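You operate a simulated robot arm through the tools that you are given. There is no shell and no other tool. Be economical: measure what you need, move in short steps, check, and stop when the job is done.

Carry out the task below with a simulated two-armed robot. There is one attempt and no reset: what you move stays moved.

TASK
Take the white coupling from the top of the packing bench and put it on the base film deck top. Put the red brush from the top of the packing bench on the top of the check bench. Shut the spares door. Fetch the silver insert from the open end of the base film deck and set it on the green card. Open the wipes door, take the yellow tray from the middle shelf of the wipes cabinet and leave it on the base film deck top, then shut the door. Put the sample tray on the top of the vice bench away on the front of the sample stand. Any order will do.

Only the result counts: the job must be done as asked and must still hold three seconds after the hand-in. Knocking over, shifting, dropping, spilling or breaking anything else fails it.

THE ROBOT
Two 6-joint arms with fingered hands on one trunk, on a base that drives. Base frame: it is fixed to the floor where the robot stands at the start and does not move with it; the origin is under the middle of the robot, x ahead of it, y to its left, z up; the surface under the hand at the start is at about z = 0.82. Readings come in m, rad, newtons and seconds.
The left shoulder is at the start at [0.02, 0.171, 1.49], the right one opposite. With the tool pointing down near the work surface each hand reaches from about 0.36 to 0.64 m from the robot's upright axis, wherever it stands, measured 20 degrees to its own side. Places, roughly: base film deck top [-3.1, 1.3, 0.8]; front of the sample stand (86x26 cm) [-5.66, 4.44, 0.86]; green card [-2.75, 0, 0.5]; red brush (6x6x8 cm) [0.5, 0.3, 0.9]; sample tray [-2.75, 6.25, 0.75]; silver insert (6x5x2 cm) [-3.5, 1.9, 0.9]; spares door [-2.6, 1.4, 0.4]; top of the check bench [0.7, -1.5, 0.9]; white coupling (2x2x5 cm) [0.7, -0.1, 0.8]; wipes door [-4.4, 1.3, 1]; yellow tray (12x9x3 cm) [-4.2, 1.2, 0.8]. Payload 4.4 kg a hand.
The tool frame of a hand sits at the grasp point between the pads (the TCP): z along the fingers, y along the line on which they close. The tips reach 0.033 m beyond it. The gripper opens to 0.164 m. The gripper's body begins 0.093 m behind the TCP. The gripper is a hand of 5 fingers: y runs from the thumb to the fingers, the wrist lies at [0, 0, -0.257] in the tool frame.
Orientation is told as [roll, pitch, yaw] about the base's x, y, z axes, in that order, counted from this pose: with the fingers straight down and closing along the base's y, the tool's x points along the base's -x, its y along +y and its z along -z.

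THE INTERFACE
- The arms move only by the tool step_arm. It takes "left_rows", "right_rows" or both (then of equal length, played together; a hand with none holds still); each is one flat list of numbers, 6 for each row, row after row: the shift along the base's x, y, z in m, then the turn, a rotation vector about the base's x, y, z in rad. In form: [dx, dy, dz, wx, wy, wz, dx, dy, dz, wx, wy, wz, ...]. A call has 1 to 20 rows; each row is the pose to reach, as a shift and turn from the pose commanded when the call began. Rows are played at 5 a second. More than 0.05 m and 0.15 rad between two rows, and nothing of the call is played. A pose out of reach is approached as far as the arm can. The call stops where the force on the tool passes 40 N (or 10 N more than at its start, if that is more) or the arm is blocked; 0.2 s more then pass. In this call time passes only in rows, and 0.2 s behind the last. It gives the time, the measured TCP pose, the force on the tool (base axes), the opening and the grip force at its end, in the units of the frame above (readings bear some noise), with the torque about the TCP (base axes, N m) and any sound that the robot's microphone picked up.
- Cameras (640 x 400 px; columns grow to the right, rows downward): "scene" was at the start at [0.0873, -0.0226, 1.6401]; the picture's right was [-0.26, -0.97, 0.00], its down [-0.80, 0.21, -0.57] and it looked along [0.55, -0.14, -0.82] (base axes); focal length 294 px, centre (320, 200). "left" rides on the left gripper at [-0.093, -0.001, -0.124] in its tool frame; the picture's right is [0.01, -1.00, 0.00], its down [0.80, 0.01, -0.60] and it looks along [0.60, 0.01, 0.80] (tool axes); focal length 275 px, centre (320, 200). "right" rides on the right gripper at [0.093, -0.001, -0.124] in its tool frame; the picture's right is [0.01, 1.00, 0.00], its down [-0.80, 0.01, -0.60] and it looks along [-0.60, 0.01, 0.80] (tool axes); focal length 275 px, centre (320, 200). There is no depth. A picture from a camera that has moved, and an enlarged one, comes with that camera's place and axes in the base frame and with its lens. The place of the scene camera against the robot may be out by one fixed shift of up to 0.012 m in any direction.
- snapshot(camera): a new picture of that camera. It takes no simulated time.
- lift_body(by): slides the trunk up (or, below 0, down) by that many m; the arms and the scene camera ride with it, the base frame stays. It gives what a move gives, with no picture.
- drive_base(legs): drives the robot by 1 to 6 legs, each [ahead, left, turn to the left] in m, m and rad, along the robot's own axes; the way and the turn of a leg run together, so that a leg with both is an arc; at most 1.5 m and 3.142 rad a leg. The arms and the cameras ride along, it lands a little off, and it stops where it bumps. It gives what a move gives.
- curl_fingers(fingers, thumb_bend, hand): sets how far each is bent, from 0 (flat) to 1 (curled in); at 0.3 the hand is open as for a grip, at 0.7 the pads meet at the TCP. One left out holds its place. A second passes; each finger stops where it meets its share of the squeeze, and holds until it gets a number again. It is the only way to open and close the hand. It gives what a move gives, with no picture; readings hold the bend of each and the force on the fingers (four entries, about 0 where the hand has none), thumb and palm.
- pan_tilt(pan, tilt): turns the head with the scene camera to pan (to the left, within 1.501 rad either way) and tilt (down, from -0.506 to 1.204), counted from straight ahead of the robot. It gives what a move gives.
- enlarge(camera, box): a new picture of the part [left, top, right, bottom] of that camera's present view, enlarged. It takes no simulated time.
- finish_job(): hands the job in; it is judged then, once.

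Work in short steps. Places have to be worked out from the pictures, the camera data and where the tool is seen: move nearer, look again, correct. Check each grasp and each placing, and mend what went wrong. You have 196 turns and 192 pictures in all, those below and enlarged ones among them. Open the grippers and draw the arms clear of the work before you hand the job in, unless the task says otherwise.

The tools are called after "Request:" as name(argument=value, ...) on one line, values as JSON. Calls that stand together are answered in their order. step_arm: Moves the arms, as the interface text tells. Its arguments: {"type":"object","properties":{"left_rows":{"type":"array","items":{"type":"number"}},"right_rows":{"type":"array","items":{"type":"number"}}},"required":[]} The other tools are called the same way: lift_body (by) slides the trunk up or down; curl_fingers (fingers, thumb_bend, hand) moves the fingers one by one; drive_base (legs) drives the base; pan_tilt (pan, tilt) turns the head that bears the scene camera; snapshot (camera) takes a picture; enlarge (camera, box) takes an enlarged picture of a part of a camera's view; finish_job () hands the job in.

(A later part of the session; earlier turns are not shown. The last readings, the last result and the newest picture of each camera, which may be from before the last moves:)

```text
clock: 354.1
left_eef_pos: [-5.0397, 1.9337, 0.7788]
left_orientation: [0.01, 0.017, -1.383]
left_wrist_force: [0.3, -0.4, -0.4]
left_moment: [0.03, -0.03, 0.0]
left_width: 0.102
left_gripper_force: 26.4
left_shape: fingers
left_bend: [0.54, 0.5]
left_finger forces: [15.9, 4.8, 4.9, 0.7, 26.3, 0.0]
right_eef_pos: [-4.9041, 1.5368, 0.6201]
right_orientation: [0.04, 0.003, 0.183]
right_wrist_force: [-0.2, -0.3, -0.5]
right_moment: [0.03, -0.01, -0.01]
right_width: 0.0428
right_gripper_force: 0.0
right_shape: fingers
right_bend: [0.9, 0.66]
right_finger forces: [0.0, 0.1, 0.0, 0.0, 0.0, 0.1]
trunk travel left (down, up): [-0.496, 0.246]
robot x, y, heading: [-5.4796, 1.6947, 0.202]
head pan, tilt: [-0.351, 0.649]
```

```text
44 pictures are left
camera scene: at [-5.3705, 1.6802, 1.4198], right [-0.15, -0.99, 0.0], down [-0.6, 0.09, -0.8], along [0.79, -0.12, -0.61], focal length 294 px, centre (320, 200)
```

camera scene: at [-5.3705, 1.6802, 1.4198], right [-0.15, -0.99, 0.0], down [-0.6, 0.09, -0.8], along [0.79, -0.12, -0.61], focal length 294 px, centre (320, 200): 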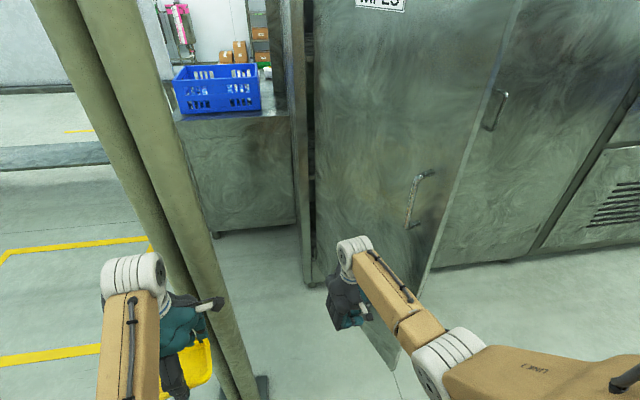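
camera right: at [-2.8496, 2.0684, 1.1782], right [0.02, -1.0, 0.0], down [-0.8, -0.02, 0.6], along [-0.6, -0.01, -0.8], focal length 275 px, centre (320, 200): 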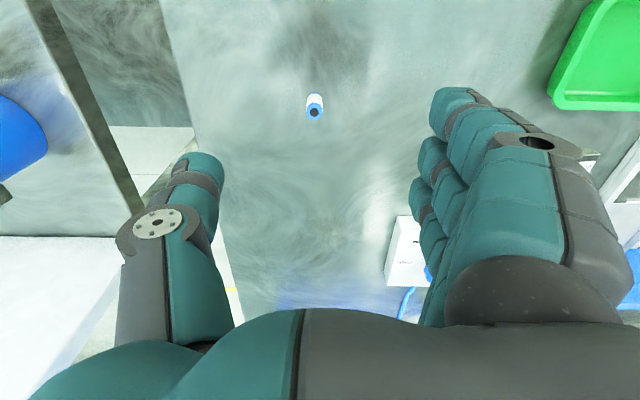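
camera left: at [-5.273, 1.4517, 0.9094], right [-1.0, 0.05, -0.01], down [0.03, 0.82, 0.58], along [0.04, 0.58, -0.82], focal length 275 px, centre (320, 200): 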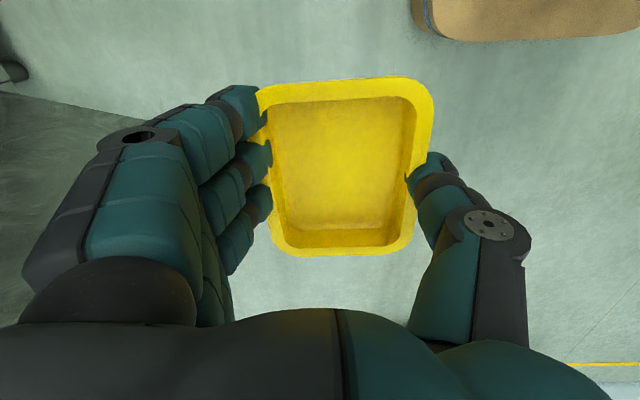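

The door swung nicely to about 45°. I keep following the arc.

Request:
drive_base(legs=[[-0.015, -0.147, 0], [0.065, -0.182, 0], [0.13, -0.12, 0]])

Request:
snapshot(camera="scene")

```text
clock: 357.7
left_eef_pos: [-4.7699, 1.5284, 0.7773]
left_orientation: [0.005, 0.017, -1.383]
left_wrist_force: [0.1, -0.5, -0.1]
left_moment: [0.02, 0.04, 0.0]
left_width: 0.102
left_gripper_force: 26.3
left_shape: fingers
left_bend: [0.54, 0.5]
left_finger forces: [15.8, 4.7, 4.9, 0.8, 26.3, 0.0]
right_eef_pos: [-4.6355, 1.131, 0.6196]
right_orientation: [0.039, 0.004, 0.182]
right_wrist_force: [0.4, -0.3, 0.0]
right_moment: [-0.03, 0.01, -0.02]
right_width: 0.0426
right_gripper_force: 0.0
right_shape: fingers
right_bend: [0.9, 0.66]
right_finger forces: [0.0, 0.0, 0.1, 0.0, 0.0, 0.0]
trunk travel left (down, up): [-0.496, 0.246]
robot x, y, heading: [-5.2114, 1.2903, 0.197]
head pan, tilt: [-0.351, 0.649]
```

```text
43 pictures are left
camera scene: at [-5.1002, 1.2753, 1.4197], right [-0.15, -0.99, 0.0], down [-0.6, 0.09, -0.8], along [0.79, -0.12, -0.61], focal length 294 px, centre (320, 200)
```

scene: 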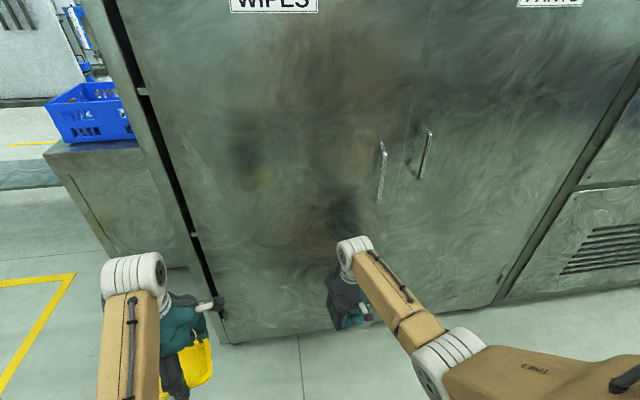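

Nearly shut. I push the last part: base 7 cm, then the right arm until it meets the stop.

Request:
drive_base(legs=[[0.07, -0.03, 0]])

Request:
step_arm(right_rows=[0.03, -0.005, 0, 0, 0, 0, 0.06, -0.01, 0, 0, 0, 0, 0.09, -0.015, 0, 0, 0, 0, 0.12, -0.02, 0, 0, 0, 0, 0.14, -0.02, 0, 0, 0, 0])

Request:
snapshot(camera="scene")

```text
clock: 358.7
left_eef_pos: [-4.6947, 1.5138, 0.7768]
left_orientation: [0.007, 0.017, -1.385]
left_wrist_force: [1.4, 0.8, -1.1]
left_moment: [-0.01, 0.05, 0.0]
left_width: 0.1018
left_gripper_force: 26.4
left_shape: fingers
left_bend: [0.54, 0.5]
left_finger forces: [15.9, 4.8, 5.0, 0.8, 26.1, 0.0]
right_eef_pos: [-4.5587, 1.1159, 0.6192]
right_orientation: [0.039, 0.006, 0.184]
right_wrist_force: [-0.1, 0.2, -0.8]
right_moment: [0.01, 0.04, 0.03]
right_width: 0.0428
right_gripper_force: 0.1
right_shape: fingers
right_bend: [0.9, 0.66]
right_finger forces: [0.0, 0.0, 0.0, 0.1, 0.0, 0.0]
trunk travel left (down, up): [-0.496, 0.246]
robot x, y, heading: [-5.1365, 1.2746, 0.206]
head pan, tilt: [-0.351, 0.649]
```

```text
clock: 359.5
left_eef_pos: [-4.695, 1.5125, 0.7787]
left_orientation: [0.01, 0.017, -1.383]
left_wrist_force: [0.8, 0.4, -1.0]
left_moment: [-0.02, 0.08, -0.02]
left_width: 0.1017
left_gripper_force: 26.1
left_shape: fingers
left_bend: [0.54, 0.5]
left_finger forces: [15.8, 4.7, 4.9, 0.8, 26.2, 0.0]
right_eef_pos: [-4.4726, 1.113, 0.6317]
right_orientation: [0.047, -0.025, 0.198]
right_wrist_force: [-21.4, -1.9, 10.6]
right_moment: [0.33, -3.69, -0.1]
right_width: 0.0431
right_gripper_force: 10.9
right_shape: fingers
right_bend: [0.9, 0.66]
right_finger forces: [0.1, 0.0, 0.0, 0.0, 0.0, 22.5]
right hand out of reach, approached as far as the arm can: row 3
trunk travel left (down, up): [-0.496, 0.246]
robot x, y, heading: [-5.1329, 1.2728, 0.201]
head pan, tilt: [-0.351, 0.649]
stopped in row 3 (right hand): the force on the tool passed its limit at 137 N (the readings are from after the stop); the commanded pose is now the measured one
```

```text
42 pictures are left
camera scene: at [-5.0267, 1.261, 1.4201], right [-0.15, -0.99, 0.0], down [-0.6, 0.09, -0.8], along [0.79, -0.12, -0.6], focal length 294 px, centre (320, 200)
```

scene: 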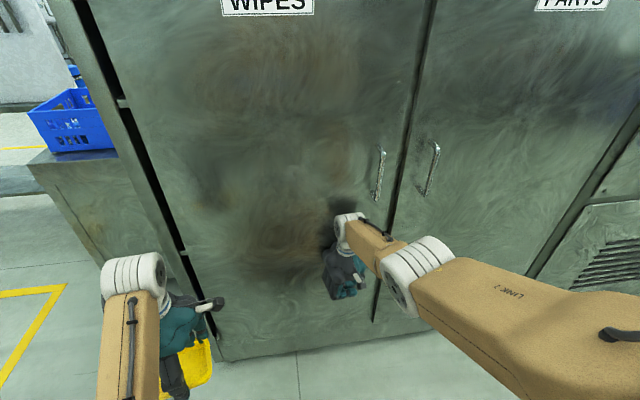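

The door is at its stop. I retract the right hand and back off to verify it is flush.

Request:
step_arm(right_rows=[-0.04, 0, 0, 0, 0, 0, -0.08, 0, 0.02, 0, 0, 0, -0.12, 0.01, 0.05, 0, 0, 0, -0.15, 0.02, 0.09, 0, 0, 0])

Request:
drive_base(legs=[[-0.62, -0.1, 0], [0, 0, -0.2]])

Request:
pan_tilt(pan=0.0, tilt=0.3)

Request:
snapshot(camera="scene")

```text
refused: row 3 steps farther than a row can; nothing moved
```

```text
clock: 363.8
left_eef_pos: [-5.2429, 1.1981, 0.7782]
left_orientation: [0.007, 0.018, -1.587]
left_wrist_force: [-1.1, 1.2, -1.5]
left_moment: [0.04, -0.01, 0.0]
left_width: 0.1018
left_gripper_force: 26.7
left_shape: fingers
left_bend: [0.54, 0.5]
left_finger forces: [15.8, 4.5, 4.9, 0.8, 26.2, 0.0]
right_eef_pos: [-5.104, 0.7591, 0.6304]
right_orientation: [0.047, -0.027, -0.006]
right_wrist_force: [0.1, -0.5, 0.6]
right_moment: [0.02, 0.01, -0.06]
right_width: 0.0431
right_gripper_force: 0.1
right_shape: fingers
right_bend: [0.9, 0.66]
right_finger forces: [0.1, 0.1, 0.1, 0.1, 0.0, 0.0]
trunk travel left (down, up): [-0.496, 0.246]
robot x, y, heading: [-5.7261, 1.0547, -0.008]
head pan, tilt: [-0.351, 0.649]
```

```text
clock: 364.6
left_eef_pos: [-5.2447, 1.1972, 0.7766]
left_orientation: [0.007, 0.018, -1.587]
left_wrist_force: [-0.2, -0.2, -0.6]
left_moment: [0.0, -0.02, -0.02]
left_width: 0.1017
left_gripper_force: 26.0
left_shape: fingers
left_bend: [0.54, 0.5]
left_finger forces: [15.7, 4.5, 5.0, 0.7, 26.1, 0.0]
right_eef_pos: [-5.1045, 0.7596, 0.6312]
right_orientation: [0.047, -0.028, -0.007]
right_wrist_force: [0.4, -0.6, 0.0]
right_moment: [-0.01, -0.02, 0.0]
right_width: 0.0434
right_gripper_force: 0.0
right_shape: fingers
right_bend: [0.9, 0.66]
right_finger forces: [0.1, 0.0, 0.0, 0.0, 0.0, 0.0]
trunk travel left (down, up): [-0.496, 0.246]
robot x, y, heading: [-5.724, 1.0529, -0.01]
head pan, tilt: [0.0, 0.3]
```

```text
41 pictures are left
camera scene: at [-5.6059, 1.0488, 1.4515], right [-0.01, -1.0, 0.0], down [-0.3, 0.0, -0.95], along [0.95, -0.01, -0.3], focal length 294 px, centre (320, 200)
```

scene: 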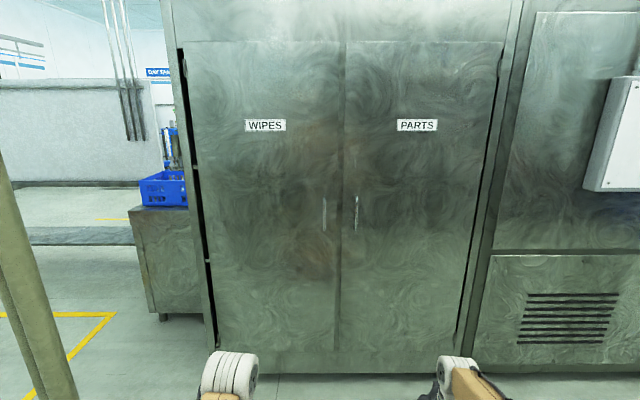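

The wipes door is shut flush. I raise the trunk, pull the right hand back and outward, then go north past the post and through the gap.

Request:
step_arm(right_rows=[-0.03, -0.02, 0, 0, 0, 0, -0.06, -0.04, 0, 0, 0, 0, -0.09, -0.06, 0, 0, 0, 0, -0.12, -0.08, 0, 0, 0, 0, -0.15, -0.1, 0, 0, 0, 0])

Request:
lift_body(by=0.2)

Request:
drive_base(legs=[[0, 1.47, 0], [0.5, 0.05, 0], [0.5, 0.1, 0], [0, 0.2, 0]])

Request:
snapshot(camera="left")

```text
clock: 365.8
left_eef_pos: [-5.2458, 1.1971, 0.7773]
left_orientation: [0.01, 0.017, -1.587]
left_wrist_force: [-0.5, -0.1, -0.5]
left_moment: [0.02, -0.04, -0.02]
left_width: 0.1013
left_gripper_force: 26.3
left_shape: fingers
left_bend: [0.54, 0.5]
left_finger forces: [15.7, 4.6, 4.8, 0.9, 26.1, 0.1]
right_eef_pos: [-5.2554, 0.6601, 0.632]
right_orientation: [0.047, -0.028, -0.006]
right_wrist_force: [-0.2, -0.2, 1.0]
right_moment: [0.0, 0.01, -0.02]
right_width: 0.043
right_gripper_force: 0.0
right_shape: fingers
right_bend: [0.9, 0.66]
right_finger forces: [0.0, 0.0, 0.0, 0.1, 0.0, 0.0]
trunk travel left (down, up): [-0.496, 0.246]
robot x, y, heading: [-5.7247, 1.052, -0.001]
head pan, tilt: [0.0, 0.3]
```

```text
clock: 368.0
left_eef_pos: [-5.2439, 1.1985, 0.9772]
left_orientation: [0.007, 0.019, -1.587]
left_wrist_force: [-0.1, -0.6, -1.3]
left_moment: [0.0, 0.01, -0.01]
left_width: 0.1017
left_gripper_force: 25.6
left_shape: fingers
left_bend: [0.54, 0.5]
left_finger forces: [15.7, 4.7, 5.0, 0.9, 26.1, 0.1]
right_eef_pos: [-5.254, 0.6594, 0.831]
right_orientation: [0.047, -0.026, -0.007]
right_wrist_force: [1.0, 1.1, -0.1]
right_moment: [0.03, 0.03, 0.0]
right_width: 0.0431
right_gripper_force: 0.1
right_shape: fingers
right_bend: [0.9, 0.66]
right_finger forces: [0.0, 0.0, 0.0, 0.0, 0.1, 0.1]
trunk travel left (down, up): [-0.696, 0.046]
robot x, y, heading: [-5.7252, 1.0542, -0.001]
head pan, tilt: [0.0, 0.3]
```

```text
clock: 381.6
left_eef_pos: [-4.2286, 3.0122, 0.9783]
left_orientation: [0.009, 0.015, -1.595]
left_wrist_force: [-0.4, 0.9, -1.1]
left_moment: [-0.05, -0.02, 0.0]
left_width: 0.1015
left_gripper_force: 26.0
left_shape: fingers
left_bend: [0.54, 0.5]
left_finger forces: [15.5, 4.6, 5.1, 0.8, 26.1, 0.1]
right_eef_pos: [-4.2414, 2.4726, 0.8319]
right_orientation: [0.045, -0.029, -0.013]
right_wrist_force: [0.3, 1.4, 0.8]
right_moment: [-0.04, 0.0, 0.01]
right_width: 0.0428
right_gripper_force: 0.0
right_shape: fingers
right_bend: [0.9, 0.66]
right_finger forces: [0.0, 0.0, 0.1, 0.1, 0.0, 0.1]
trunk travel left (down, up): [-0.696, 0.046]
robot x, y, heading: [-4.7137, 2.8692, -0.008]
head pan, tilt: [0.0, 0.3]
```

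```text
40 pictures are left
camera left: at [-4.2334, 2.9171, 1.0999], right [-1.0, 0.03, -0.01], down [0.02, 0.79, 0.61], along [0.03, 0.61, -0.79], focal length 275 px, centre (320, 200)
```

left: 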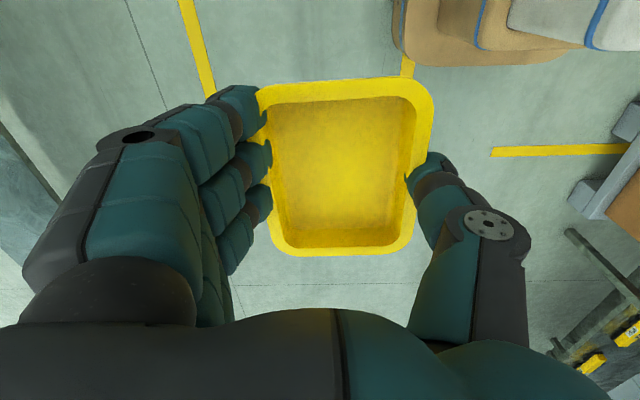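

Through. I turn to face −y and slide toward the deck's open end.

Request:
drive_base(legs=[[0, 0, -1.563], [0, 1.04, 0]])

Request:
pan_tilt(pan=0.25, tilt=0.7)

Request:
snapshot(camera="scene")

```text
clock: 390.9
left_eef_pos: [-3.5342, 2.3564, 0.9775]
left_orientation: [0.009, 0.018, 3.096]
left_wrist_force: [0.2, 1.0, -0.2]
left_moment: [-0.02, 0.02, -0.04]
left_width: 0.1014
left_gripper_force: 26.4
left_shape: fingers
left_bend: [0.54, 0.5]
left_finger forces: [17.5, 3.4, 4.2, 0.8, 25.9, 0.0]
right_eef_pos: [-4.0726, 2.3809, 0.8312]
right_orientation: [0.048, -0.027, -1.605]
right_wrist_force: [0.1, 0.8, 0.7]
right_moment: [0.06, 0.01, -0.01]
right_width: 0.0433
right_gripper_force: 0.1
right_shape: fingers
right_bend: [0.9, 0.66]
right_finger forces: [0.1, 0.1, 0.0, 0.0, 0.0, 0.0]
trunk travel left (down, up): [-0.696, 0.046]
robot x, y, heading: [-3.6627, 2.8394, -1.607]
head pan, tilt: [0.0, 0.3]
```

```text
clock: 391.7
left_eef_pos: [-3.5345, 2.3559, 0.9776]
left_orientation: [0.008, 0.018, 3.097]
left_wrist_force: [0.5, -0.4, -0.7]
left_moment: [0.0, 0.0, -0.01]
left_width: 0.1013
left_gripper_force: 26.6
left_shape: fingers
left_bend: [0.54, 0.5]
left_finger forces: [17.5, 3.4, 4.1, 0.9, 25.9, 0.0]
right_eef_pos: [-4.0733, 2.3806, 0.8312]
right_orientation: [0.047, -0.028, -1.607]
right_wrist_force: [-1.3, 1.1, 0.5]
right_moment: [0.03, -0.01, 0.0]
right_width: 0.0428
right_gripper_force: 0.1
right_shape: fingers
right_bend: [0.9, 0.66]
right_finger forces: [0.0, 0.1, 0.0, 0.1, 0.0, 0.0]
trunk travel left (down, up): [-0.696, 0.046]
robot x, y, heading: [-3.6682, 2.8437, -1.603]
head pan, tilt: [0.25, 0.7]
```

```text
39 pictures are left
camera scene: at [-3.6401, 2.7424, 1.6158], right [-0.98, -0.22, 0.0], down [-0.14, 0.63, -0.77], along [0.17, -0.75, -0.64], focal length 294 px, centre (320, 200)
```

scene: 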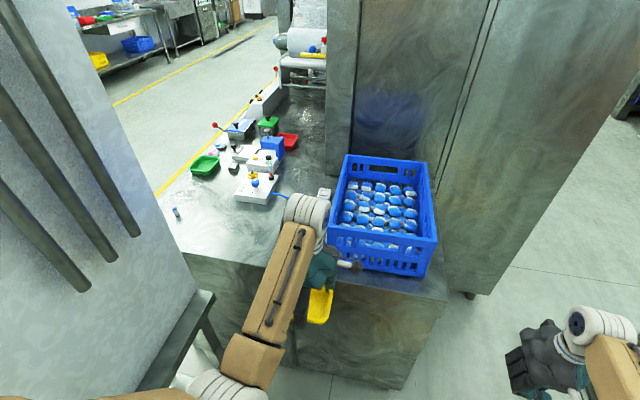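

The deck end is free. I move the hand 0.16 m toward +x, then drive ahead 0.21 m over the free strip.

Request:
step_arm(left_rows=[0.04, 0, 0, 0, 0, 0, 0.08, 0, 0, 0, 0, 0, 0.12, 0, 0, 0, 0, 0, 0.16, 0, 0, 0, 0, 0])

Request:
drive_base(legs=[[0.21, 0, 0]])

Request:
snapshot(camera="left")

Request:
snapshot(camera="scene")

```text
clock: 392.7
left_eef_pos: [-3.3734, 2.3573, 0.9754]
left_orientation: [0.007, 0.017, 3.096]
left_wrist_force: [1.0, 0.8, -1.2]
left_moment: [0.01, 0.0, 0.0]
left_width: 0.1015
left_gripper_force: 25.5
left_shape: fingers
left_bend: [0.54, 0.5]
left_finger forces: [17.7, 3.3, 4.0, 0.8, 25.9, 0.0]
right_eef_pos: [-4.0721, 2.3815, 0.8321]
right_orientation: [0.047, -0.027, -1.606]
right_wrist_force: [0.3, -0.7, -1.2]
right_moment: [-0.02, 0.04, -0.03]
right_width: 0.043
right_gripper_force: 0.2
right_shape: fingers
right_bend: [0.9, 0.66]
right_finger forces: [0.0, 0.0, 0.1, 0.0, 0.1, 0.1]
trunk travel left (down, up): [-0.696, 0.046]
robot x, y, heading: [-3.6668, 2.8371, -1.604]
head pan, tilt: [0.25, 0.7]
```

```text
clock: 394.4
left_eef_pos: [-3.3829, 2.1427, 0.9757]
left_orientation: [0.005, 0.017, 3.095]
left_wrist_force: [-0.4, -0.9, -0.8]
left_moment: [0.05, 0.0, 0.01]
left_width: 0.1013
left_gripper_force: 25.8
left_shape: fingers
left_bend: [0.54, 0.5]
left_finger forces: [17.7, 3.3, 4.2, 0.7, 25.9, 0.1]
right_eef_pos: [-4.0805, 2.17, 0.83]
right_orientation: [0.048, -0.026, -1.606]
right_wrist_force: [0.0, -1.0, -0.1]
right_moment: [0.03, 0.0, -0.03]
right_width: 0.043
right_gripper_force: 0.1
right_shape: fingers
right_bend: [0.9, 0.66]
right_finger forces: [0.1, 0.0, 0.0, 0.0, 0.0, 0.0]
trunk travel left (down, up): [-0.696, 0.046]
robot x, y, heading: [-3.6719, 2.6273, -1.602]
head pan, tilt: [0.25, 0.7]
```

```text
38 pictures are left
camera left: at [-3.4783, 2.1498, 1.0987], right [0.06, 1.0, -0.01], down [0.79, -0.04, 0.61], along [0.61, -0.04, -0.79], focal length 275 px, centre (320, 200)
```

left: 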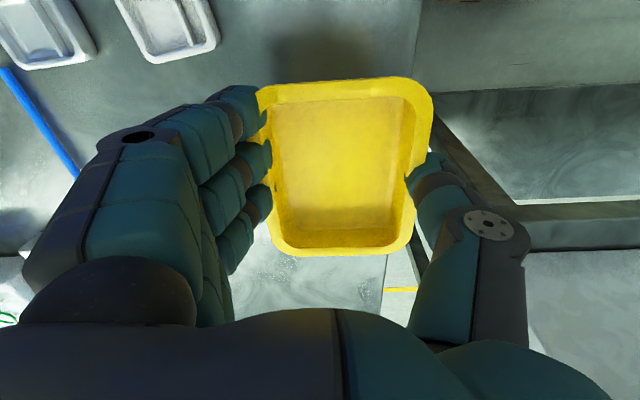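

```text
37 pictures are left
camera scene: at [-3.6472, 2.5292, 1.6156], right [-0.98, -0.21, 0.0], down [-0.14, 0.63, -0.76], along [0.16, -0.75, -0.65], focal length 294 px, centre (320, 200)
```

scene: 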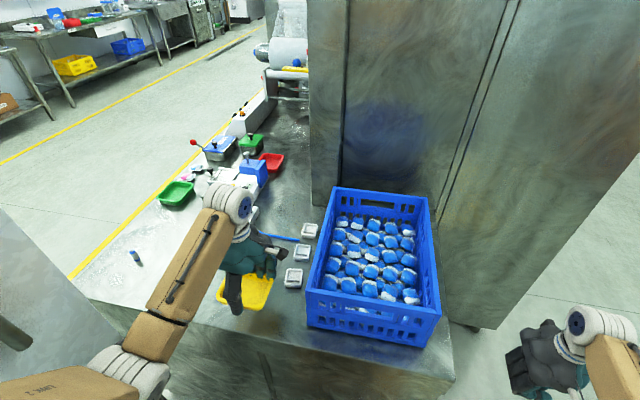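

The tray will fit between insert 3 and the deck edge. I shift slightly (+x, −y) and lower.

Request:
step_arm(left_rows=[0.01, -0.01, -0.02, 0, 0, 0, 0.018, -0.018, -0.05, 0, 0, 0, 0.018, -0.018, -0.068, 0, 0, 0])

Request:
step_arm(left_rows=[0, 0, -0.004, 0, 0, 0, 0, 0, -0.008, 0, 0, 0, 0, 0, -0.011, 0, 0, 0, 0, 0, -0.014, 0, 0, 0, 0, 0, -0.017, 0, 0, 0, 0, 0, -0.02, 0, 0, 0])

Request:
snapshot(camera="left")

```text
clock: 395.2
left_eef_pos: [-3.3643, 2.1254, 0.9097]
left_orientation: [0.007, 0.016, 3.095]
left_wrist_force: [-1.2, -0.4, 0.2]
left_moment: [0.02, 0.0, 0.0]
left_width: 0.1017
left_gripper_force: 26.2
left_shape: fingers
left_bend: [0.54, 0.5]
left_finger forces: [17.8, 3.3, 4.1, 0.8, 25.9, 0.1]
right_eef_pos: [-4.0803, 2.1702, 0.8306]
right_orientation: [0.046, -0.028, -1.608]
right_wrist_force: [0.0, -0.4, 0.0]
right_moment: [-0.03, -0.03, 0.02]
right_width: 0.0431
right_gripper_force: 0.1
right_shape: fingers
right_bend: [0.9, 0.66]
right_finger forces: [0.0, 0.0, 0.0, 0.1, 0.1, 0.0]
trunk travel left (down, up): [-0.696, 0.046]
robot x, y, heading: [-3.6715, 2.6313, -1.601]
head pan, tilt: [0.25, 0.7]
```

```text
clock: 396.6
left_eef_pos: [-3.3659, 2.1258, 0.8912]
left_orientation: [0.014, 0.016, 3.092]
left_wrist_force: [1.1, 2.5, 31.6]
left_moment: [-0.5, 0.77, -0.1]
left_width: 0.0993
left_gripper_force: 32.0
left_shape: fingers
left_bend: [0.55, 0.51]
left_finger forces: [25.1, 3.4, 5.7, 4.8, 24.7, 0.1]
right_eef_pos: [-4.0811, 2.1719, 0.8322]
right_orientation: [0.046, -0.028, -1.606]
right_wrist_force: [0.0, -0.5, 0.1]
right_moment: [0.0, 0.02, 0.02]
right_width: 0.0432
right_gripper_force: 0.1
right_shape: fingers
right_bend: [0.9, 0.66]
right_finger forces: [0.0, 0.0, 0.0, 0.0, 0.0, 0.1]
trunk travel left (down, up): [-0.696, 0.046]
robot x, y, heading: [-3.6748, 2.6241, -1.599]
head pan, tilt: [0.25, 0.7]
```

```text
36 pictures are left
camera left: at [-3.4613, 2.1332, 1.0134], right [0.06, 1.0, -0.01], down [0.79, -0.04, 0.61], along [0.61, -0.05, -0.79], focal length 275 px, centre (320, 200)
```

left: 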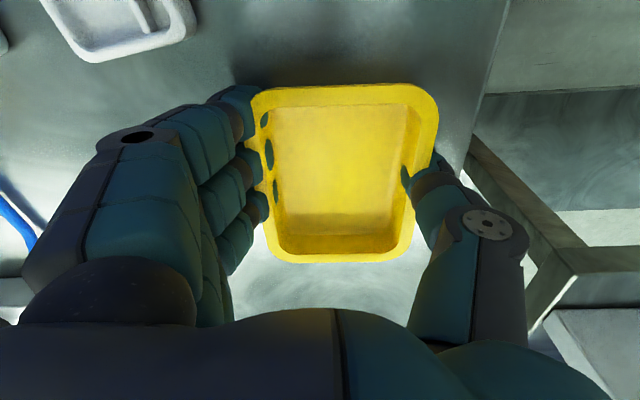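

Contact (31 N up). I ease up 3 mm and release gradually.

Request:
step_arm(left_rows=[0, 0, 0.003, 0, 0, 0])

Request:
curl_fingers(hand="left", fingers=0.48, thumb_bend=0.46)

Request:
step_arm(left_rows=[0, 0, 0.012, 0, 0, 0])

Request:
curl_fingers(hand="left", fingers=0.43, thumb_bend=0.42)

Request:
snapshot(camera="left")

```text
clock: 397.0
left_eef_pos: [-3.3666, 2.1258, 0.8916]
left_orientation: [0.008, 0.014, 3.095]
left_wrist_force: [-1.4, -3.5, 13.3]
left_moment: [-0.72, 0.38, -0.02]
left_width: 0.0989
left_gripper_force: 27.6
left_shape: fingers
left_bend: [0.55, 0.51]
left_finger forces: [15.7, 3.8, 6.4, 5.4, 24.4, 0.0]
right_eef_pos: [-4.0821, 2.1697, 0.8312]
right_orientation: [0.047, -0.027, -1.607]
right_wrist_force: [0.1, -0.3, -1.0]
right_moment: [0.0, -0.02, -0.01]
right_width: 0.0429
right_gripper_force: 0.1
right_shape: fingers
right_bend: [0.9, 0.66]
right_finger forces: [0.1, 0.0, 0.0, 0.0, 0.0, 0.1]
trunk travel left (down, up): [-0.696, 0.046]
robot x, y, heading: [-3.6733, 2.6289, -1.603]
head pan, tilt: [0.25, 0.7]
```

```text
clock: 398.0
left_eef_pos: [-3.3649, 2.1267, 0.8915]
left_orientation: [0.006, 0.016, 3.094]
left_wrist_force: [0.1, 0.3, 1.7]
left_moment: [0.07, 0.02, -0.04]
left_width: 0.1119
left_gripper_force: 1.1
left_shape: fingers
left_bend: [0.48, 0.46]
left_finger forces: [0.4, 0.0, 0.0, 0.0, 1.4, 0.0]
right_eef_pos: [-4.0801, 2.1699, 0.8322]
right_orientation: [0.047, -0.026, -1.607]
right_wrist_force: [0.5, 0.6, -0.2]
right_moment: [0.0, 0.01, 0.0]
right_width: 0.043
right_gripper_force: 0.1
right_shape: fingers
right_bend: [0.9, 0.66]
right_finger forces: [0.0, 0.0, 0.0, 0.0, 0.1, 0.1]
trunk travel left (down, up): [-0.696, 0.046]
robot x, y, heading: [-3.6684, 2.6285, -1.605]
head pan, tilt: [0.25, 0.7]
```

```text
clock: 398.4
left_eef_pos: [-3.3645, 2.1261, 0.9045]
left_orientation: [0.007, 0.017, 3.095]
left_wrist_force: [0.4, 0.2, -0.1]
left_moment: [0.0, -0.01, 0.0]
left_width: 0.1116
left_gripper_force: 0.1
left_shape: fingers
left_bend: [0.48, 0.46]
left_finger forces: [0.1, 0.0, 0.1, 0.1, 0.0, 0.0]
right_eef_pos: [-4.0805, 2.17, 0.8306]
right_orientation: [0.047, -0.026, -1.606]
right_wrist_force: [0.5, 0.2, 0.3]
right_moment: [0.0, 0.0, 0.01]
right_width: 0.043
right_gripper_force: 0.0
right_shape: fingers
right_bend: [0.9, 0.66]
right_finger forces: [0.0, 0.1, 0.0, 0.0, 0.1, 0.0]
trunk travel left (down, up): [-0.696, 0.046]
robot x, y, heading: [-3.6733, 2.6298, -1.601]
head pan, tilt: [0.25, 0.7]
```

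```text
clock: 399.4
left_eef_pos: [-3.3666, 2.1258, 0.9042]
left_orientation: [0.007, 0.017, 3.095]
left_wrist_force: [0.4, 0.7, -0.6]
left_moment: [0.0, 0.01, 0.0]
left_width: 0.1288
left_gripper_force: 0.0
left_shape: fingers
left_bend: [0.43, 0.42]
left_finger forces: [0.0, 0.0, 0.0, 0.1, 0.0, 0.0]
right_eef_pos: [-4.082, 2.17, 0.8312]
right_orientation: [0.047, -0.026, -1.608]
right_wrist_force: [0.0, -0.1, 0.1]
right_moment: [0.0, -0.03, -0.03]
right_width: 0.043
right_gripper_force: 0.0
right_shape: fingers
right_bend: [0.9, 0.66]
right_finger forces: [0.0, 0.0, 0.1, 0.0, 0.1, 0.0]
trunk travel left (down, up): [-0.696, 0.046]
robot x, y, heading: [-3.6736, 2.6357, -1.599]
head pan, tilt: [0.25, 0.7]
```

```text
35 pictures are left
camera left: at [-3.4599, 2.1328, 1.0264], right [0.06, 1.0, -0.01], down [0.79, -0.04, 0.61], along [0.61, -0.04, -0.79], focal length 275 px, centre (320, 200)
```

left: 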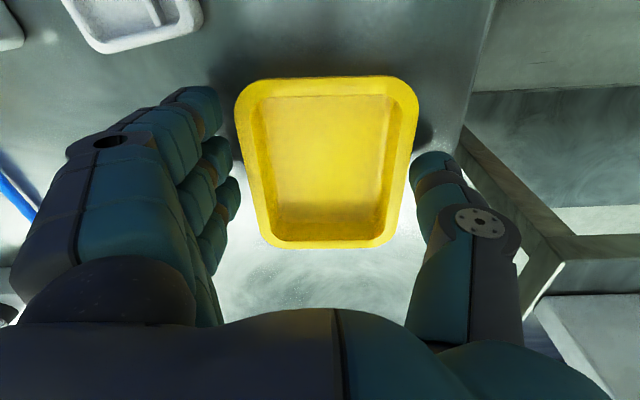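

The tray sits well on the deck. I raise the hand, turn it +1.62 rad (thumb toward the crate, fingers toward the free side), and edge closer to the inserts.

Request:
step_arm(left_rows=[0, 0, 0.04, 0, 0, 0, 0, 0, 0.08, 0, 0, 0, 0.01, 0, 0.08, 0, 0, 0.14, 0.01, 0, 0.08, 0, 0, 0.28, 0.01, 0, 0.08, 0, 0, 0.42, 0.01, 0, 0.08, 0, 0, 0.56, 0.01, 0, 0.08, 0, 0, 0.7, 0.01, 0, 0.08, 0, 0, 0.84, 0.01, 0, 0.08, 0, 0, 0.98, 0.01, 0, 0.08, 0, 0, 1.12, 0.01, 0, 0.08, 0, 0, 1.26, 0.01, 0, 0.08, 0, 0, 1.4, 0.01, 0, 0.08, 0, 0, 1.54, 0.01, 0, 0.08, 0, 0, 1.62])

Request:
drive_base(legs=[[0.1, 0, 0.02]])

Request:
curl_fingers(hand="left", fingers=0.45, thumb_bend=0.52)

Request:
snapshot(camera="left")

```text
clock: 402.4
left_eef_pos: [-3.3553, 2.125, 0.9838]
left_orientation: [0.007, 0.018, -1.566]
left_wrist_force: [-0.1, 0.2, -0.4]
left_moment: [0.02, 0.02, -0.02]
left_width: 0.1285
left_gripper_force: 0.0
left_shape: fingers
left_bend: [0.43, 0.42]
left_finger forces: [0.0, 0.1, 0.0, 0.0, 0.1, 0.0]
right_eef_pos: [-4.0811, 2.1708, 0.8305]
right_orientation: [0.049, -0.027, -1.607]
right_wrist_force: [0.1, -0.7, 0.2]
right_moment: [0.0, 0.0, 0.01]
right_width: 0.0431
right_gripper_force: 0.0
right_shape: fingers
right_bend: [0.9, 0.66]
right_finger forces: [0.0, 0.0, 0.0, 0.1, 0.0, 0.0]
trunk travel left (down, up): [-0.696, 0.046]
robot x, y, heading: [-3.6715, 2.6277, -1.605]
head pan, tilt: [0.25, 0.7]
```

```text
clock: 403.5
left_eef_pos: [-3.3473, 2.0323, 0.983]
left_orientation: [0.009, 0.02, -1.549]
left_wrist_force: [-0.1, -0.9, 0.2]
left_moment: [0.03, -0.02, -0.01]
left_width: 0.129
left_gripper_force: 0.1
left_shape: fingers
left_bend: [0.43, 0.42]
left_finger forces: [0.1, 0.1, 0.0, 0.0, 0.1, 0.0]
right_eef_pos: [-4.0741, 2.063, 0.8305]
right_orientation: [0.048, -0.025, -1.589]
right_wrist_force: [-0.5, -1.4, -0.3]
right_moment: [0.05, -0.03, -0.01]
right_width: 0.0429
right_gripper_force: 0.1
right_shape: fingers
right_bend: [0.9, 0.66]
right_finger forces: [0.0, 0.0, 0.0, 0.0, 0.0, 0.0]
trunk travel left (down, up): [-0.696, 0.046]
robot x, y, heading: [-3.6759, 2.5305, -1.587]
head pan, tilt: [0.25, 0.7]
```

```text
clock: 404.5
left_eef_pos: [-3.3476, 2.0321, 0.9839]
left_orientation: [0.008, 0.018, -1.549]
left_wrist_force: [0.2, 0.9, -0.4]
left_moment: [0.0, 0.01, 0.03]
left_width: 0.1063
left_gripper_force: 0.1
left_shape: fingers
left_bend: [0.45, 0.52]
left_finger forces: [0.0, 0.0, 0.0, 0.1, 0.0, 0.1]
right_eef_pos: [-4.0729, 2.0634, 0.8308]
right_orientation: [0.047, -0.026, -1.587]
right_wrist_force: [0.0, 1.2, -0.2]
right_moment: [-0.01, -0.01, 0.03]
right_width: 0.0431
right_gripper_force: 0.0
right_shape: fingers
right_bend: [0.9, 0.66]
right_finger forces: [0.1, 0.0, 0.0, 0.1, 0.0, 0.1]
trunk travel left (down, up): [-0.696, 0.046]
robot x, y, heading: [-3.6768, 2.531, -1.583]
head pan, tilt: [0.25, 0.7]
```

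```text
34 pictures are left
camera left: at [-3.3478, 1.9381, 1.1056], right [-1.0, -0.01, -0.01], down [-0.01, 0.79, 0.61], along [0.0, 0.61, -0.79], focal length 275 px, centre (320, 200)
```

left: 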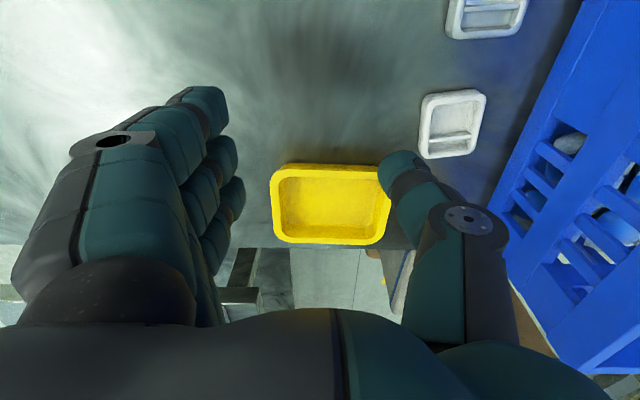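

Silver insert 2 is near [-3.468, 1.945]. I move over it and look.

Request:
step_arm(left_rows=[-0.04, -0.02, 0, -0.01, -0.018, 0, -0.08, -0.05, 0, -0.01, -0.018, 0, -0.113, -0.08, 0, -0.01, -0.018, 0, -0.115, -0.095, 0, -0.01, -0.018, 0])

Request:
snapshot(camera="left")

```text
clock: 405.5
left_eef_pos: [-3.4586, 1.9404, 0.9826]
left_orientation: [0.029, 0.01, -1.546]
left_wrist_force: [14.4, 4.3, 1.0]
left_moment: [-0.15, 0.62, -0.33]
left_width: 0.1022
left_gripper_force: 7.1
left_shape: fingers
left_bend: [0.45, 0.52]
left_finger forces: [0.0, 0.0, 0.0, 0.1, 14.7, 0.0]
right_eef_pos: [-4.0717, 2.0626, 0.8322]
right_orientation: [0.046, -0.029, -1.587]
right_wrist_force: [-0.1, -0.2, 1.1]
right_moment: [0.0, 0.03, 0.03]
right_width: 0.0432
right_gripper_force: 0.0
right_shape: fingers
right_bend: [0.9, 0.66]
right_finger forces: [0.0, 0.0, 0.0, 0.1, 0.0, 0.0]
trunk travel left (down, up): [-0.696, 0.046]
robot x, y, heading: [-3.6776, 2.5334, -1.586]
head pan, tilt: [0.25, 0.7]
```

```text
33 pictures are left
camera left: at [-3.461, 1.8454, 1.106], right [-1.0, -0.01, -0.03], down [-0.03, 0.79, 0.61], along [0.01, 0.61, -0.79], focal length 275 px, centre (320, 200)
```

left: 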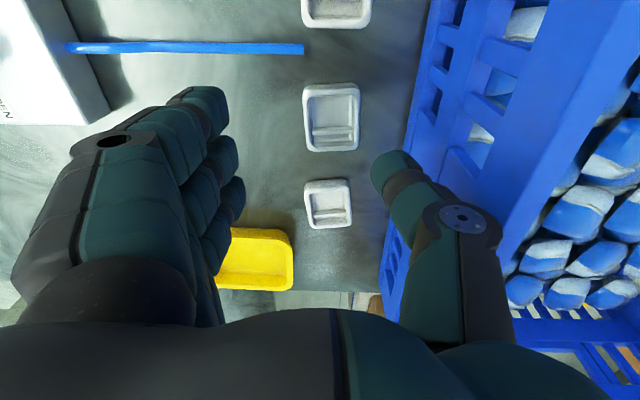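

The thumb touches the crate on that side, so this orientation won't do. I pull away and turn to yaw 0 so that thumb and fingers go into the gaps between the inserts (3–4 cm) with the camera on the free side.

Request:
step_arm(left_rows=[0.03, 0.01, 0, 0, 0, 0, 0.06, 0.03, 0, -0.03, 0, 0, 0.08, 0.06, 0.01, -0.03, 0, 0.1, 0.08, 0.06, 0.01, -0.03, 0, 0.24, 0.08, 0.06, 0.01, -0.03, 0, 0.38, 0.08, 0.06, 0.01, -0.03, 0, 0.52, 0.08, 0.06, 0.01, -0.03, 0, 0.66, 0.08, 0.06, 0.01, -0.03, 0, 0.8, 0.08, 0.06, 0.01, -0.03, 0, 0.94, 0.08, 0.06, 0.01, -0.03, 0, 1.08, 0.08, 0.06, 0.01, -0.03, 0, 1.22, 0.08, 0.06, 0.01, -0.03, 0, 1.36, 0.08, 0.06, 0.01, -0.03, 0, 1.5, 0.08, 0.06, 0.01, -0.03, 0, 1.54])

Request:
curl_fingers(hand="left", fingers=0.61, thumb_bend=0.57)

Request:
snapshot(camera="left")

```text
clock: 408.5
left_eef_pos: [-3.3821, 1.997, 0.9923]
left_orientation: [0.01, -0.017, -0.263]
left_wrist_force: [0.4, 0.6, -0.1]
left_moment: [0.01, -0.01, 0.0]
left_width: 0.1055
left_gripper_force: 0.0
left_shape: fingers
left_bend: [0.45, 0.52]
left_finger forces: [0.1, 0.0, 0.0, 0.1, 0.0, 0.0]
left hand out of reach, approached as far as the arm can: row 12, 13, 14
right_eef_pos: [-4.0736, 2.0634, 0.8311]
right_orientation: [0.046, -0.028, -1.59]
right_wrist_force: [-0.4, 0.5, 0.2]
right_moment: [-0.02, 0.01, -0.02]
right_width: 0.0427
right_gripper_force: 0.0
right_shape: fingers
right_bend: [0.9, 0.66]
right_finger forces: [0.0, 0.0, 0.0, 0.1, 0.1, 0.1]
trunk travel left (down, up): [-0.696, 0.046]
robot x, y, heading: [-3.6774, 2.5293, -1.586]
head pan, tilt: [0.25, 0.7]
```

```text
clock: 409.5
left_eef_pos: [-3.3822, 1.9983, 0.9936]
left_orientation: [0.01, -0.015, -0.265]
left_wrist_force: [0.1, -0.7, 0.8]
left_moment: [0.01, -0.02, 0.0]
left_width: 0.0688
left_gripper_force: 0.1
left_shape: fingers
left_bend: [0.61, 0.56]
left_finger forces: [0.1, 0.0, 0.0, 0.1, 0.0, 0.1]
right_eef_pos: [-4.0732, 2.0631, 0.8309]
right_orientation: [0.046, -0.027, -1.589]
right_wrist_force: [-0.5, 0.6, 0.2]
right_moment: [0.01, -0.01, -0.04]
right_width: 0.043
right_gripper_force: 0.1
right_shape: fingers
right_bend: [0.9, 0.66]
right_finger forces: [0.0, 0.0, 0.0, 0.0, 0.1, 0.0]
trunk travel left (down, up): [-0.696, 0.046]
robot x, y, heading: [-3.6716, 2.5292, -1.584]
head pan, tilt: [0.25, 0.7]
```

```text
32 pictures are left
camera left: at [-3.2958, 1.9722, 1.1188], right [-0.27, -0.96, -0.01], down [-0.78, 0.22, 0.59], along [-0.56, 0.17, -0.81], focal length 275 px, centre (320, 200)
```

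left: 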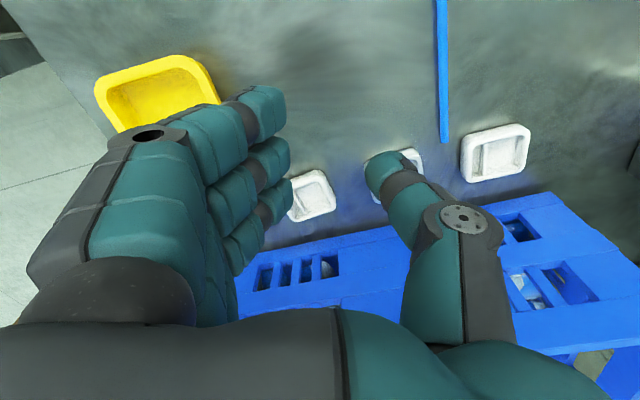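

The wrist stops at about −0.26 yaw here. I turn the robot itself +0.27 while shifting right, so the hand comes to yaw 0.

Request:
drive_base(legs=[[0, -0.15, 0.265]])

Request:
step_arm(left_rows=[-0.02, -0.02, 0, 0, 0, 0, -0.04, -0.05, 0, 0, 0, 0])

Request:
snapshot(camera="left")

```text
clock: 410.9
left_eef_pos: [-3.4018, 2.0747, 0.9931]
left_orientation: [0.01, -0.017, 0.004]
left_wrist_force: [-0.3, 0.1, 0.3]
left_moment: [0.03, 0.0, 0.0]
left_width: 0.0689
left_gripper_force: 0.0
left_shape: fingers
left_bend: [0.61, 0.56]
left_finger forces: [0.0, 0.1, 0.1, 0.0, 0.1, 0.0]
right_eef_pos: [-4.0859, 1.9561, 0.8302]
right_orientation: [0.05, -0.026, -1.319]
right_wrist_force: [-1.2, -0.3, -0.5]
right_moment: [-0.05, -0.02, 0.02]
right_width: 0.043
right_gripper_force: 0.1
right_shape: fingers
right_bend: [0.9, 0.66]
right_finger forces: [0.0, 0.0, 0.0, 0.0, 0.1, 0.1]
trunk travel left (down, up): [-0.696, 0.046]
robot x, y, heading: [-3.827, 2.5092, -1.318]
head pan, tilt: [0.25, 0.7]
```

```text
clock: 411.5
left_eef_pos: [-3.4407, 2.0254, 0.992]
left_orientation: [0.012, -0.021, -0.008]
left_wrist_force: [-0.6, -0.1, -0.4]
left_moment: [0.03, -0.03, -0.02]
left_width: 0.0687
left_gripper_force: 0.1
left_shape: fingers
left_bend: [0.61, 0.56]
left_finger forces: [0.0, 0.0, 0.1, 0.1, 0.0, 0.0]
right_eef_pos: [-4.0856, 1.9552, 0.8304]
right_orientation: [0.048, -0.026, -1.321]
right_wrist_force: [0.2, 0.4, 0.7]
right_moment: [-0.04, 0.0, 0.02]
right_width: 0.0428
right_gripper_force: 0.0
right_shape: fingers
right_bend: [0.9, 0.66]
right_finger forces: [0.1, 0.1, 0.0, 0.0, 0.0, 0.0]
trunk travel left (down, up): [-0.696, 0.046]
robot x, y, heading: [-3.8244, 2.5137, -1.319]
head pan, tilt: [0.25, 0.7]
```

```text
31 pictures are left
camera left: at [-3.3506, 2.0217, 1.1176], right [-0.02, -1.0, -0.01], down [-0.81, 0.01, 0.58], along [-0.58, 0.02, -0.81], focal length 275 px, centre (320, 200)
```

left: 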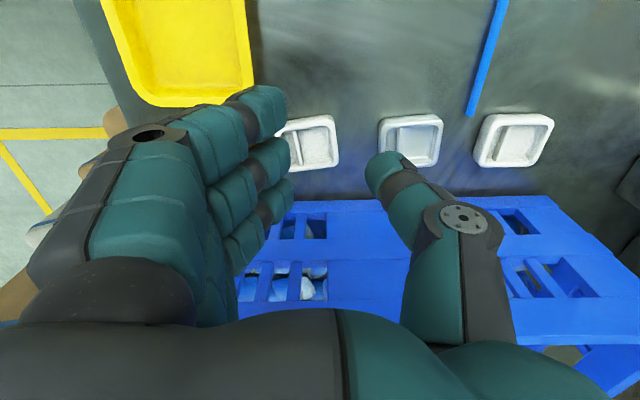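

The middle one is clearly the silver one, at [-3.462, 1.938]. I centre over it, open slightly, and come down to 0.93.

Request:
curl_fingers(hand="left", fingers=0.59, thumb_bend=0.55)

Request:
step_arm(left_rows=[-0.005, -0.04, 0, -0.012, 0.02, 0, -0.014, -0.085, 0, -0.012, 0.02, 0, -0.014, -0.087, -0.03, -0.012, 0.02, 0, -0.014, -0.087, -0.06, -0.012, 0.02, 0])

Request:
snapshot(camera="left")

```text
clock: 412.5
left_eef_pos: [-3.4404, 2.0248, 0.9927]
left_orientation: [0.012, -0.018, -0.008]
left_wrist_force: [-0.1, 0.0, 1.5]
left_moment: [0.0, -0.01, -0.01]
left_width: 0.072
left_gripper_force: 0.1
left_shape: fingers
left_bend: [0.59, 0.55]
left_finger forces: [0.1, 0.0, 0.0, 0.0, 0.1, 0.1]
right_eef_pos: [-4.085, 1.9551, 0.8316]
right_orientation: [0.046, -0.027, -1.32]
right_wrist_force: [1.0, 0.2, -0.2]
right_moment: [0.02, 0.01, 0.01]
right_width: 0.0432
right_gripper_force: 0.1
right_shape: fingers
right_bend: [0.9, 0.66]
right_finger forces: [0.0, 0.1, 0.0, 0.1, 0.1, 0.1]
trunk travel left (down, up): [-0.696, 0.046]
robot x, y, heading: [-3.8217, 2.5119, -1.316]
head pan, tilt: [0.25, 0.7]
```

```text
clock: 413.5
left_eef_pos: [-3.456, 1.9385, 0.9328]
left_orientation: [-0.004, 0.005, 0.003]
left_wrist_force: [0.5, 0.3, 1.1]
left_moment: [0.02, 0.04, -0.01]
left_width: 0.0727
left_gripper_force: 0.0
left_shape: fingers
left_bend: [0.59, 0.55]
left_finger forces: [0.1, 0.0, 0.0, 0.1, 0.0, 0.0]
left hand out of reach, approached as far as the arm can: row 1, 2
right_eef_pos: [-4.085, 1.9552, 0.8312]
right_orientation: [0.047, -0.026, -1.321]
right_wrist_force: [-1.3, 0.2, 0.0]
right_moment: [0.04, -0.05, 0.01]
right_width: 0.0428
right_gripper_force: 0.1
right_shape: fingers
right_bend: [0.9, 0.66]
right_finger forces: [0.0, 0.0, 0.0, 0.0, 0.0, 0.0]
trunk travel left (down, up): [-0.696, 0.046]
robot x, y, heading: [-3.8255, 2.5092, -1.316]
head pan, tilt: [0.25, 0.7]
```

```text
30 pictures are left
camera left: at [-3.363, 1.9371, 1.0563], right [-0.01, -1.0, 0.0], down [-0.8, 0.01, 0.6], along [-0.6, 0.0, -0.8], focal length 275 px, centre (320, 200)
```

left: 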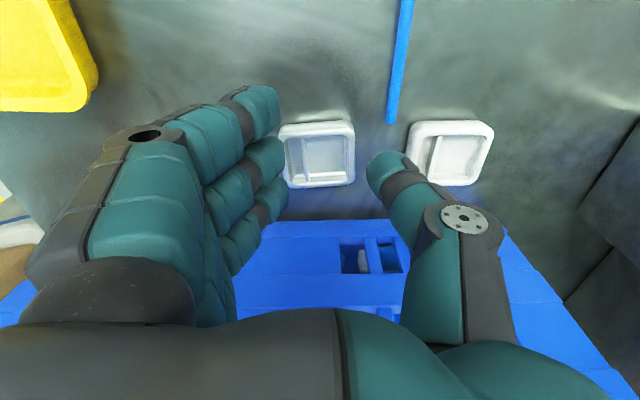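

The fingertips would land on the insert's rim, so I open the fingers a bit more and check.

Request:
curl_fingers(hand="left", fingers=0.53, thumb_bend=0.53)

Request:
step_arm(left_rows=[0, 0.002, -0.015, 0, 0, 0, 0, 0.002, -0.028, 0, 0, 0])

Request:
enlarge(camera="left", box=[200, 60, 500, 250])

```text
clock: 414.5
left_eef_pos: [-3.4548, 1.9391, 0.9334]
left_orientation: [-0.002, 0.003, 0.004]
left_wrist_force: [0.2, -0.8, -0.6]
left_moment: [0.02, 0.0, -0.01]
left_width: 0.087
left_gripper_force: 0.0
left_shape: fingers
left_bend: [0.53, 0.53]
left_finger forces: [0.0, 0.0, 0.0, 0.0, 0.0, 0.0]
right_eef_pos: [-4.0841, 1.9564, 0.8309]
right_orientation: [0.048, -0.026, -1.319]
right_wrist_force: [0.6, 0.4, -0.6]
right_moment: [-0.01, -0.04, -0.02]
right_width: 0.043
right_gripper_force: 0.0
right_shape: fingers
right_bend: [0.9, 0.66]
right_finger forces: [0.0, 0.0, 0.0, 0.1, 0.1, 0.1]
trunk travel left (down, up): [-0.696, 0.046]
robot x, y, heading: [-3.8243, 2.5141, -1.318]
head pan, tilt: [0.25, 0.7]
```

```text
clock: 415.1
left_eef_pos: [-3.4544, 1.9408, 0.9048]
left_orientation: [-0.003, 0.002, 0.003]
left_wrist_force: [-1.1, -0.4, -0.4]
left_moment: [0.01, 0.01, 0.01]
left_width: 0.0871
left_gripper_force: 0.1
left_shape: fingers
left_bend: [0.53, 0.53]
left_finger forces: [0.0, 0.2, 0.0, 0.1, 0.1, 0.1]
right_eef_pos: [-4.0844, 1.9554, 0.8309]
right_orientation: [0.048, -0.026, -1.318]
right_wrist_force: [-0.4, 0.2, 0.2]
right_moment: [0.03, 0.02, -0.01]
right_width: 0.0428
right_gripper_force: 0.2
right_shape: fingers
right_bend: [0.9, 0.66]
right_finger forces: [0.0, 0.1, 0.1, 0.0, 0.1, 0.0]
trunk travel left (down, up): [-0.696, 0.046]
robot x, y, heading: [-3.8269, 2.5122, -1.319]
head pan, tilt: [0.25, 0.7]
```

```text
2.11 times, centred on (350, 155) of left
camera zoom: at [-3.3626, 1.9405, 1.0282], right [-0.01, -1.0, 0.0], down [-0.8, 0.01, 0.6], along [-0.6, 0.0, -0.8], focal length 580 px, centre (257, 295)
```

zoom: 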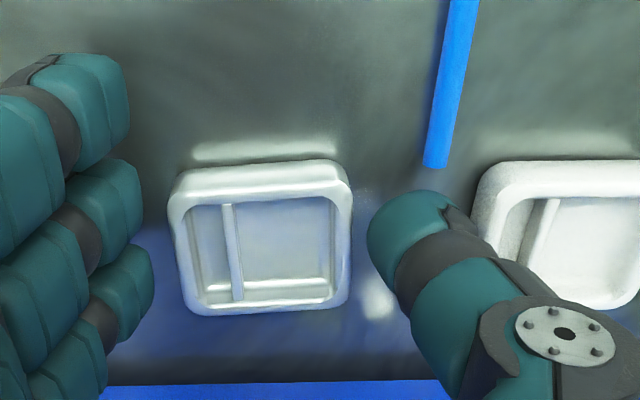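

There's good clearance at the thumb. I bring the fingers slightly in, to stay clear of insert 3, and descend in fine rows.

Request:
curl_fingers(hand="left", fingers=0.56)

Request:
step_arm(left_rows=[-0.003, 0, -0.004, 0, 0, 0, -0.003, 0, -0.008, 0, 0, 0, -0.003, 0, -0.011, 0, 0, 0, -0.003, 0, -0.014, 0, 0, 0, -0.003, 0, -0.016, 0, 0, 0])

Request:
enlarge(camera="left", box=[200, 60, 500, 250])

```text
clock: 416.1
left_eef_pos: [-3.4547, 1.9399, 0.9042]
left_orientation: [-0.002, 0.002, 0.002]
left_wrist_force: [-0.4, 0.0, 0.4]
left_moment: [-0.02, 0.01, -0.01]
left_width: 0.0822
left_gripper_force: 0.0
left_shape: fingers
left_bend: [0.56, 0.53]
left_finger forces: [0.0, 0.0, 0.0, 0.0, 0.1, 0.0]
right_eef_pos: [-4.0851, 1.9556, 0.8303]
right_orientation: [0.046, -0.025, -1.319]
right_wrist_force: [0.0, 0.4, 0.0]
right_moment: [0.0, 0.01, -0.01]
right_width: 0.0431
right_gripper_force: 0.0
right_shape: fingers
right_bend: [0.9, 0.66]
right_finger forces: [0.1, 0.0, 0.0, 0.0, 0.1, 0.0]
trunk travel left (down, up): [-0.696, 0.046]
robot x, y, heading: [-3.8267, 2.5123, -1.319]
head pan, tilt: [0.25, 0.7]
```

```text
clock: 417.3
left_eef_pos: [-3.4585, 1.9406, 0.8919]
left_orientation: [-0.008, 0.001, 0.001]
left_wrist_force: [0.6, 2.6, 13.4]
left_moment: [-0.68, -0.06, 0.05]
left_width: 0.0817
left_gripper_force: 7.3
left_shape: fingers
left_bend: [0.56, 0.54]
left_finger forces: [0.0, 0.6, 0.1, 0.0, 13.8, 0.0]
right_eef_pos: [-4.085, 1.9577, 0.8325]
right_orientation: [0.047, -0.029, -1.319]
right_wrist_force: [-0.4, -0.1, 0.2]
right_moment: [-0.02, 0.0, 0.0]
right_width: 0.0428
right_gripper_force: 0.1
right_shape: fingers
right_bend: [0.9, 0.66]
right_finger forces: [0.0, 0.0, 0.0, 0.1, 0.0, 0.0]
trunk travel left (down, up): [-0.696, 0.046]
robot x, y, heading: [-3.8249, 2.5106, -1.318]
head pan, tilt: [0.25, 0.7]
```

```text
2.11 times, centred on (350, 155) of left
camera zoom: at [-3.3658, 1.9404, 1.0157], right [-0.01, -1.0, 0.01], down [-0.8, 0.01, 0.6], along [-0.6, 0.0, -0.8], focal length 580 px, centre (257, 295)
```

zoom: 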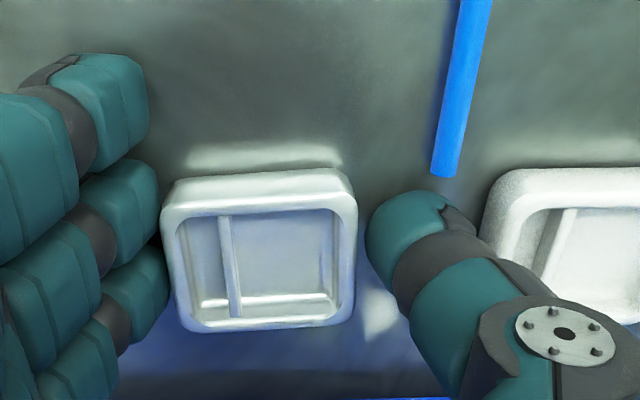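

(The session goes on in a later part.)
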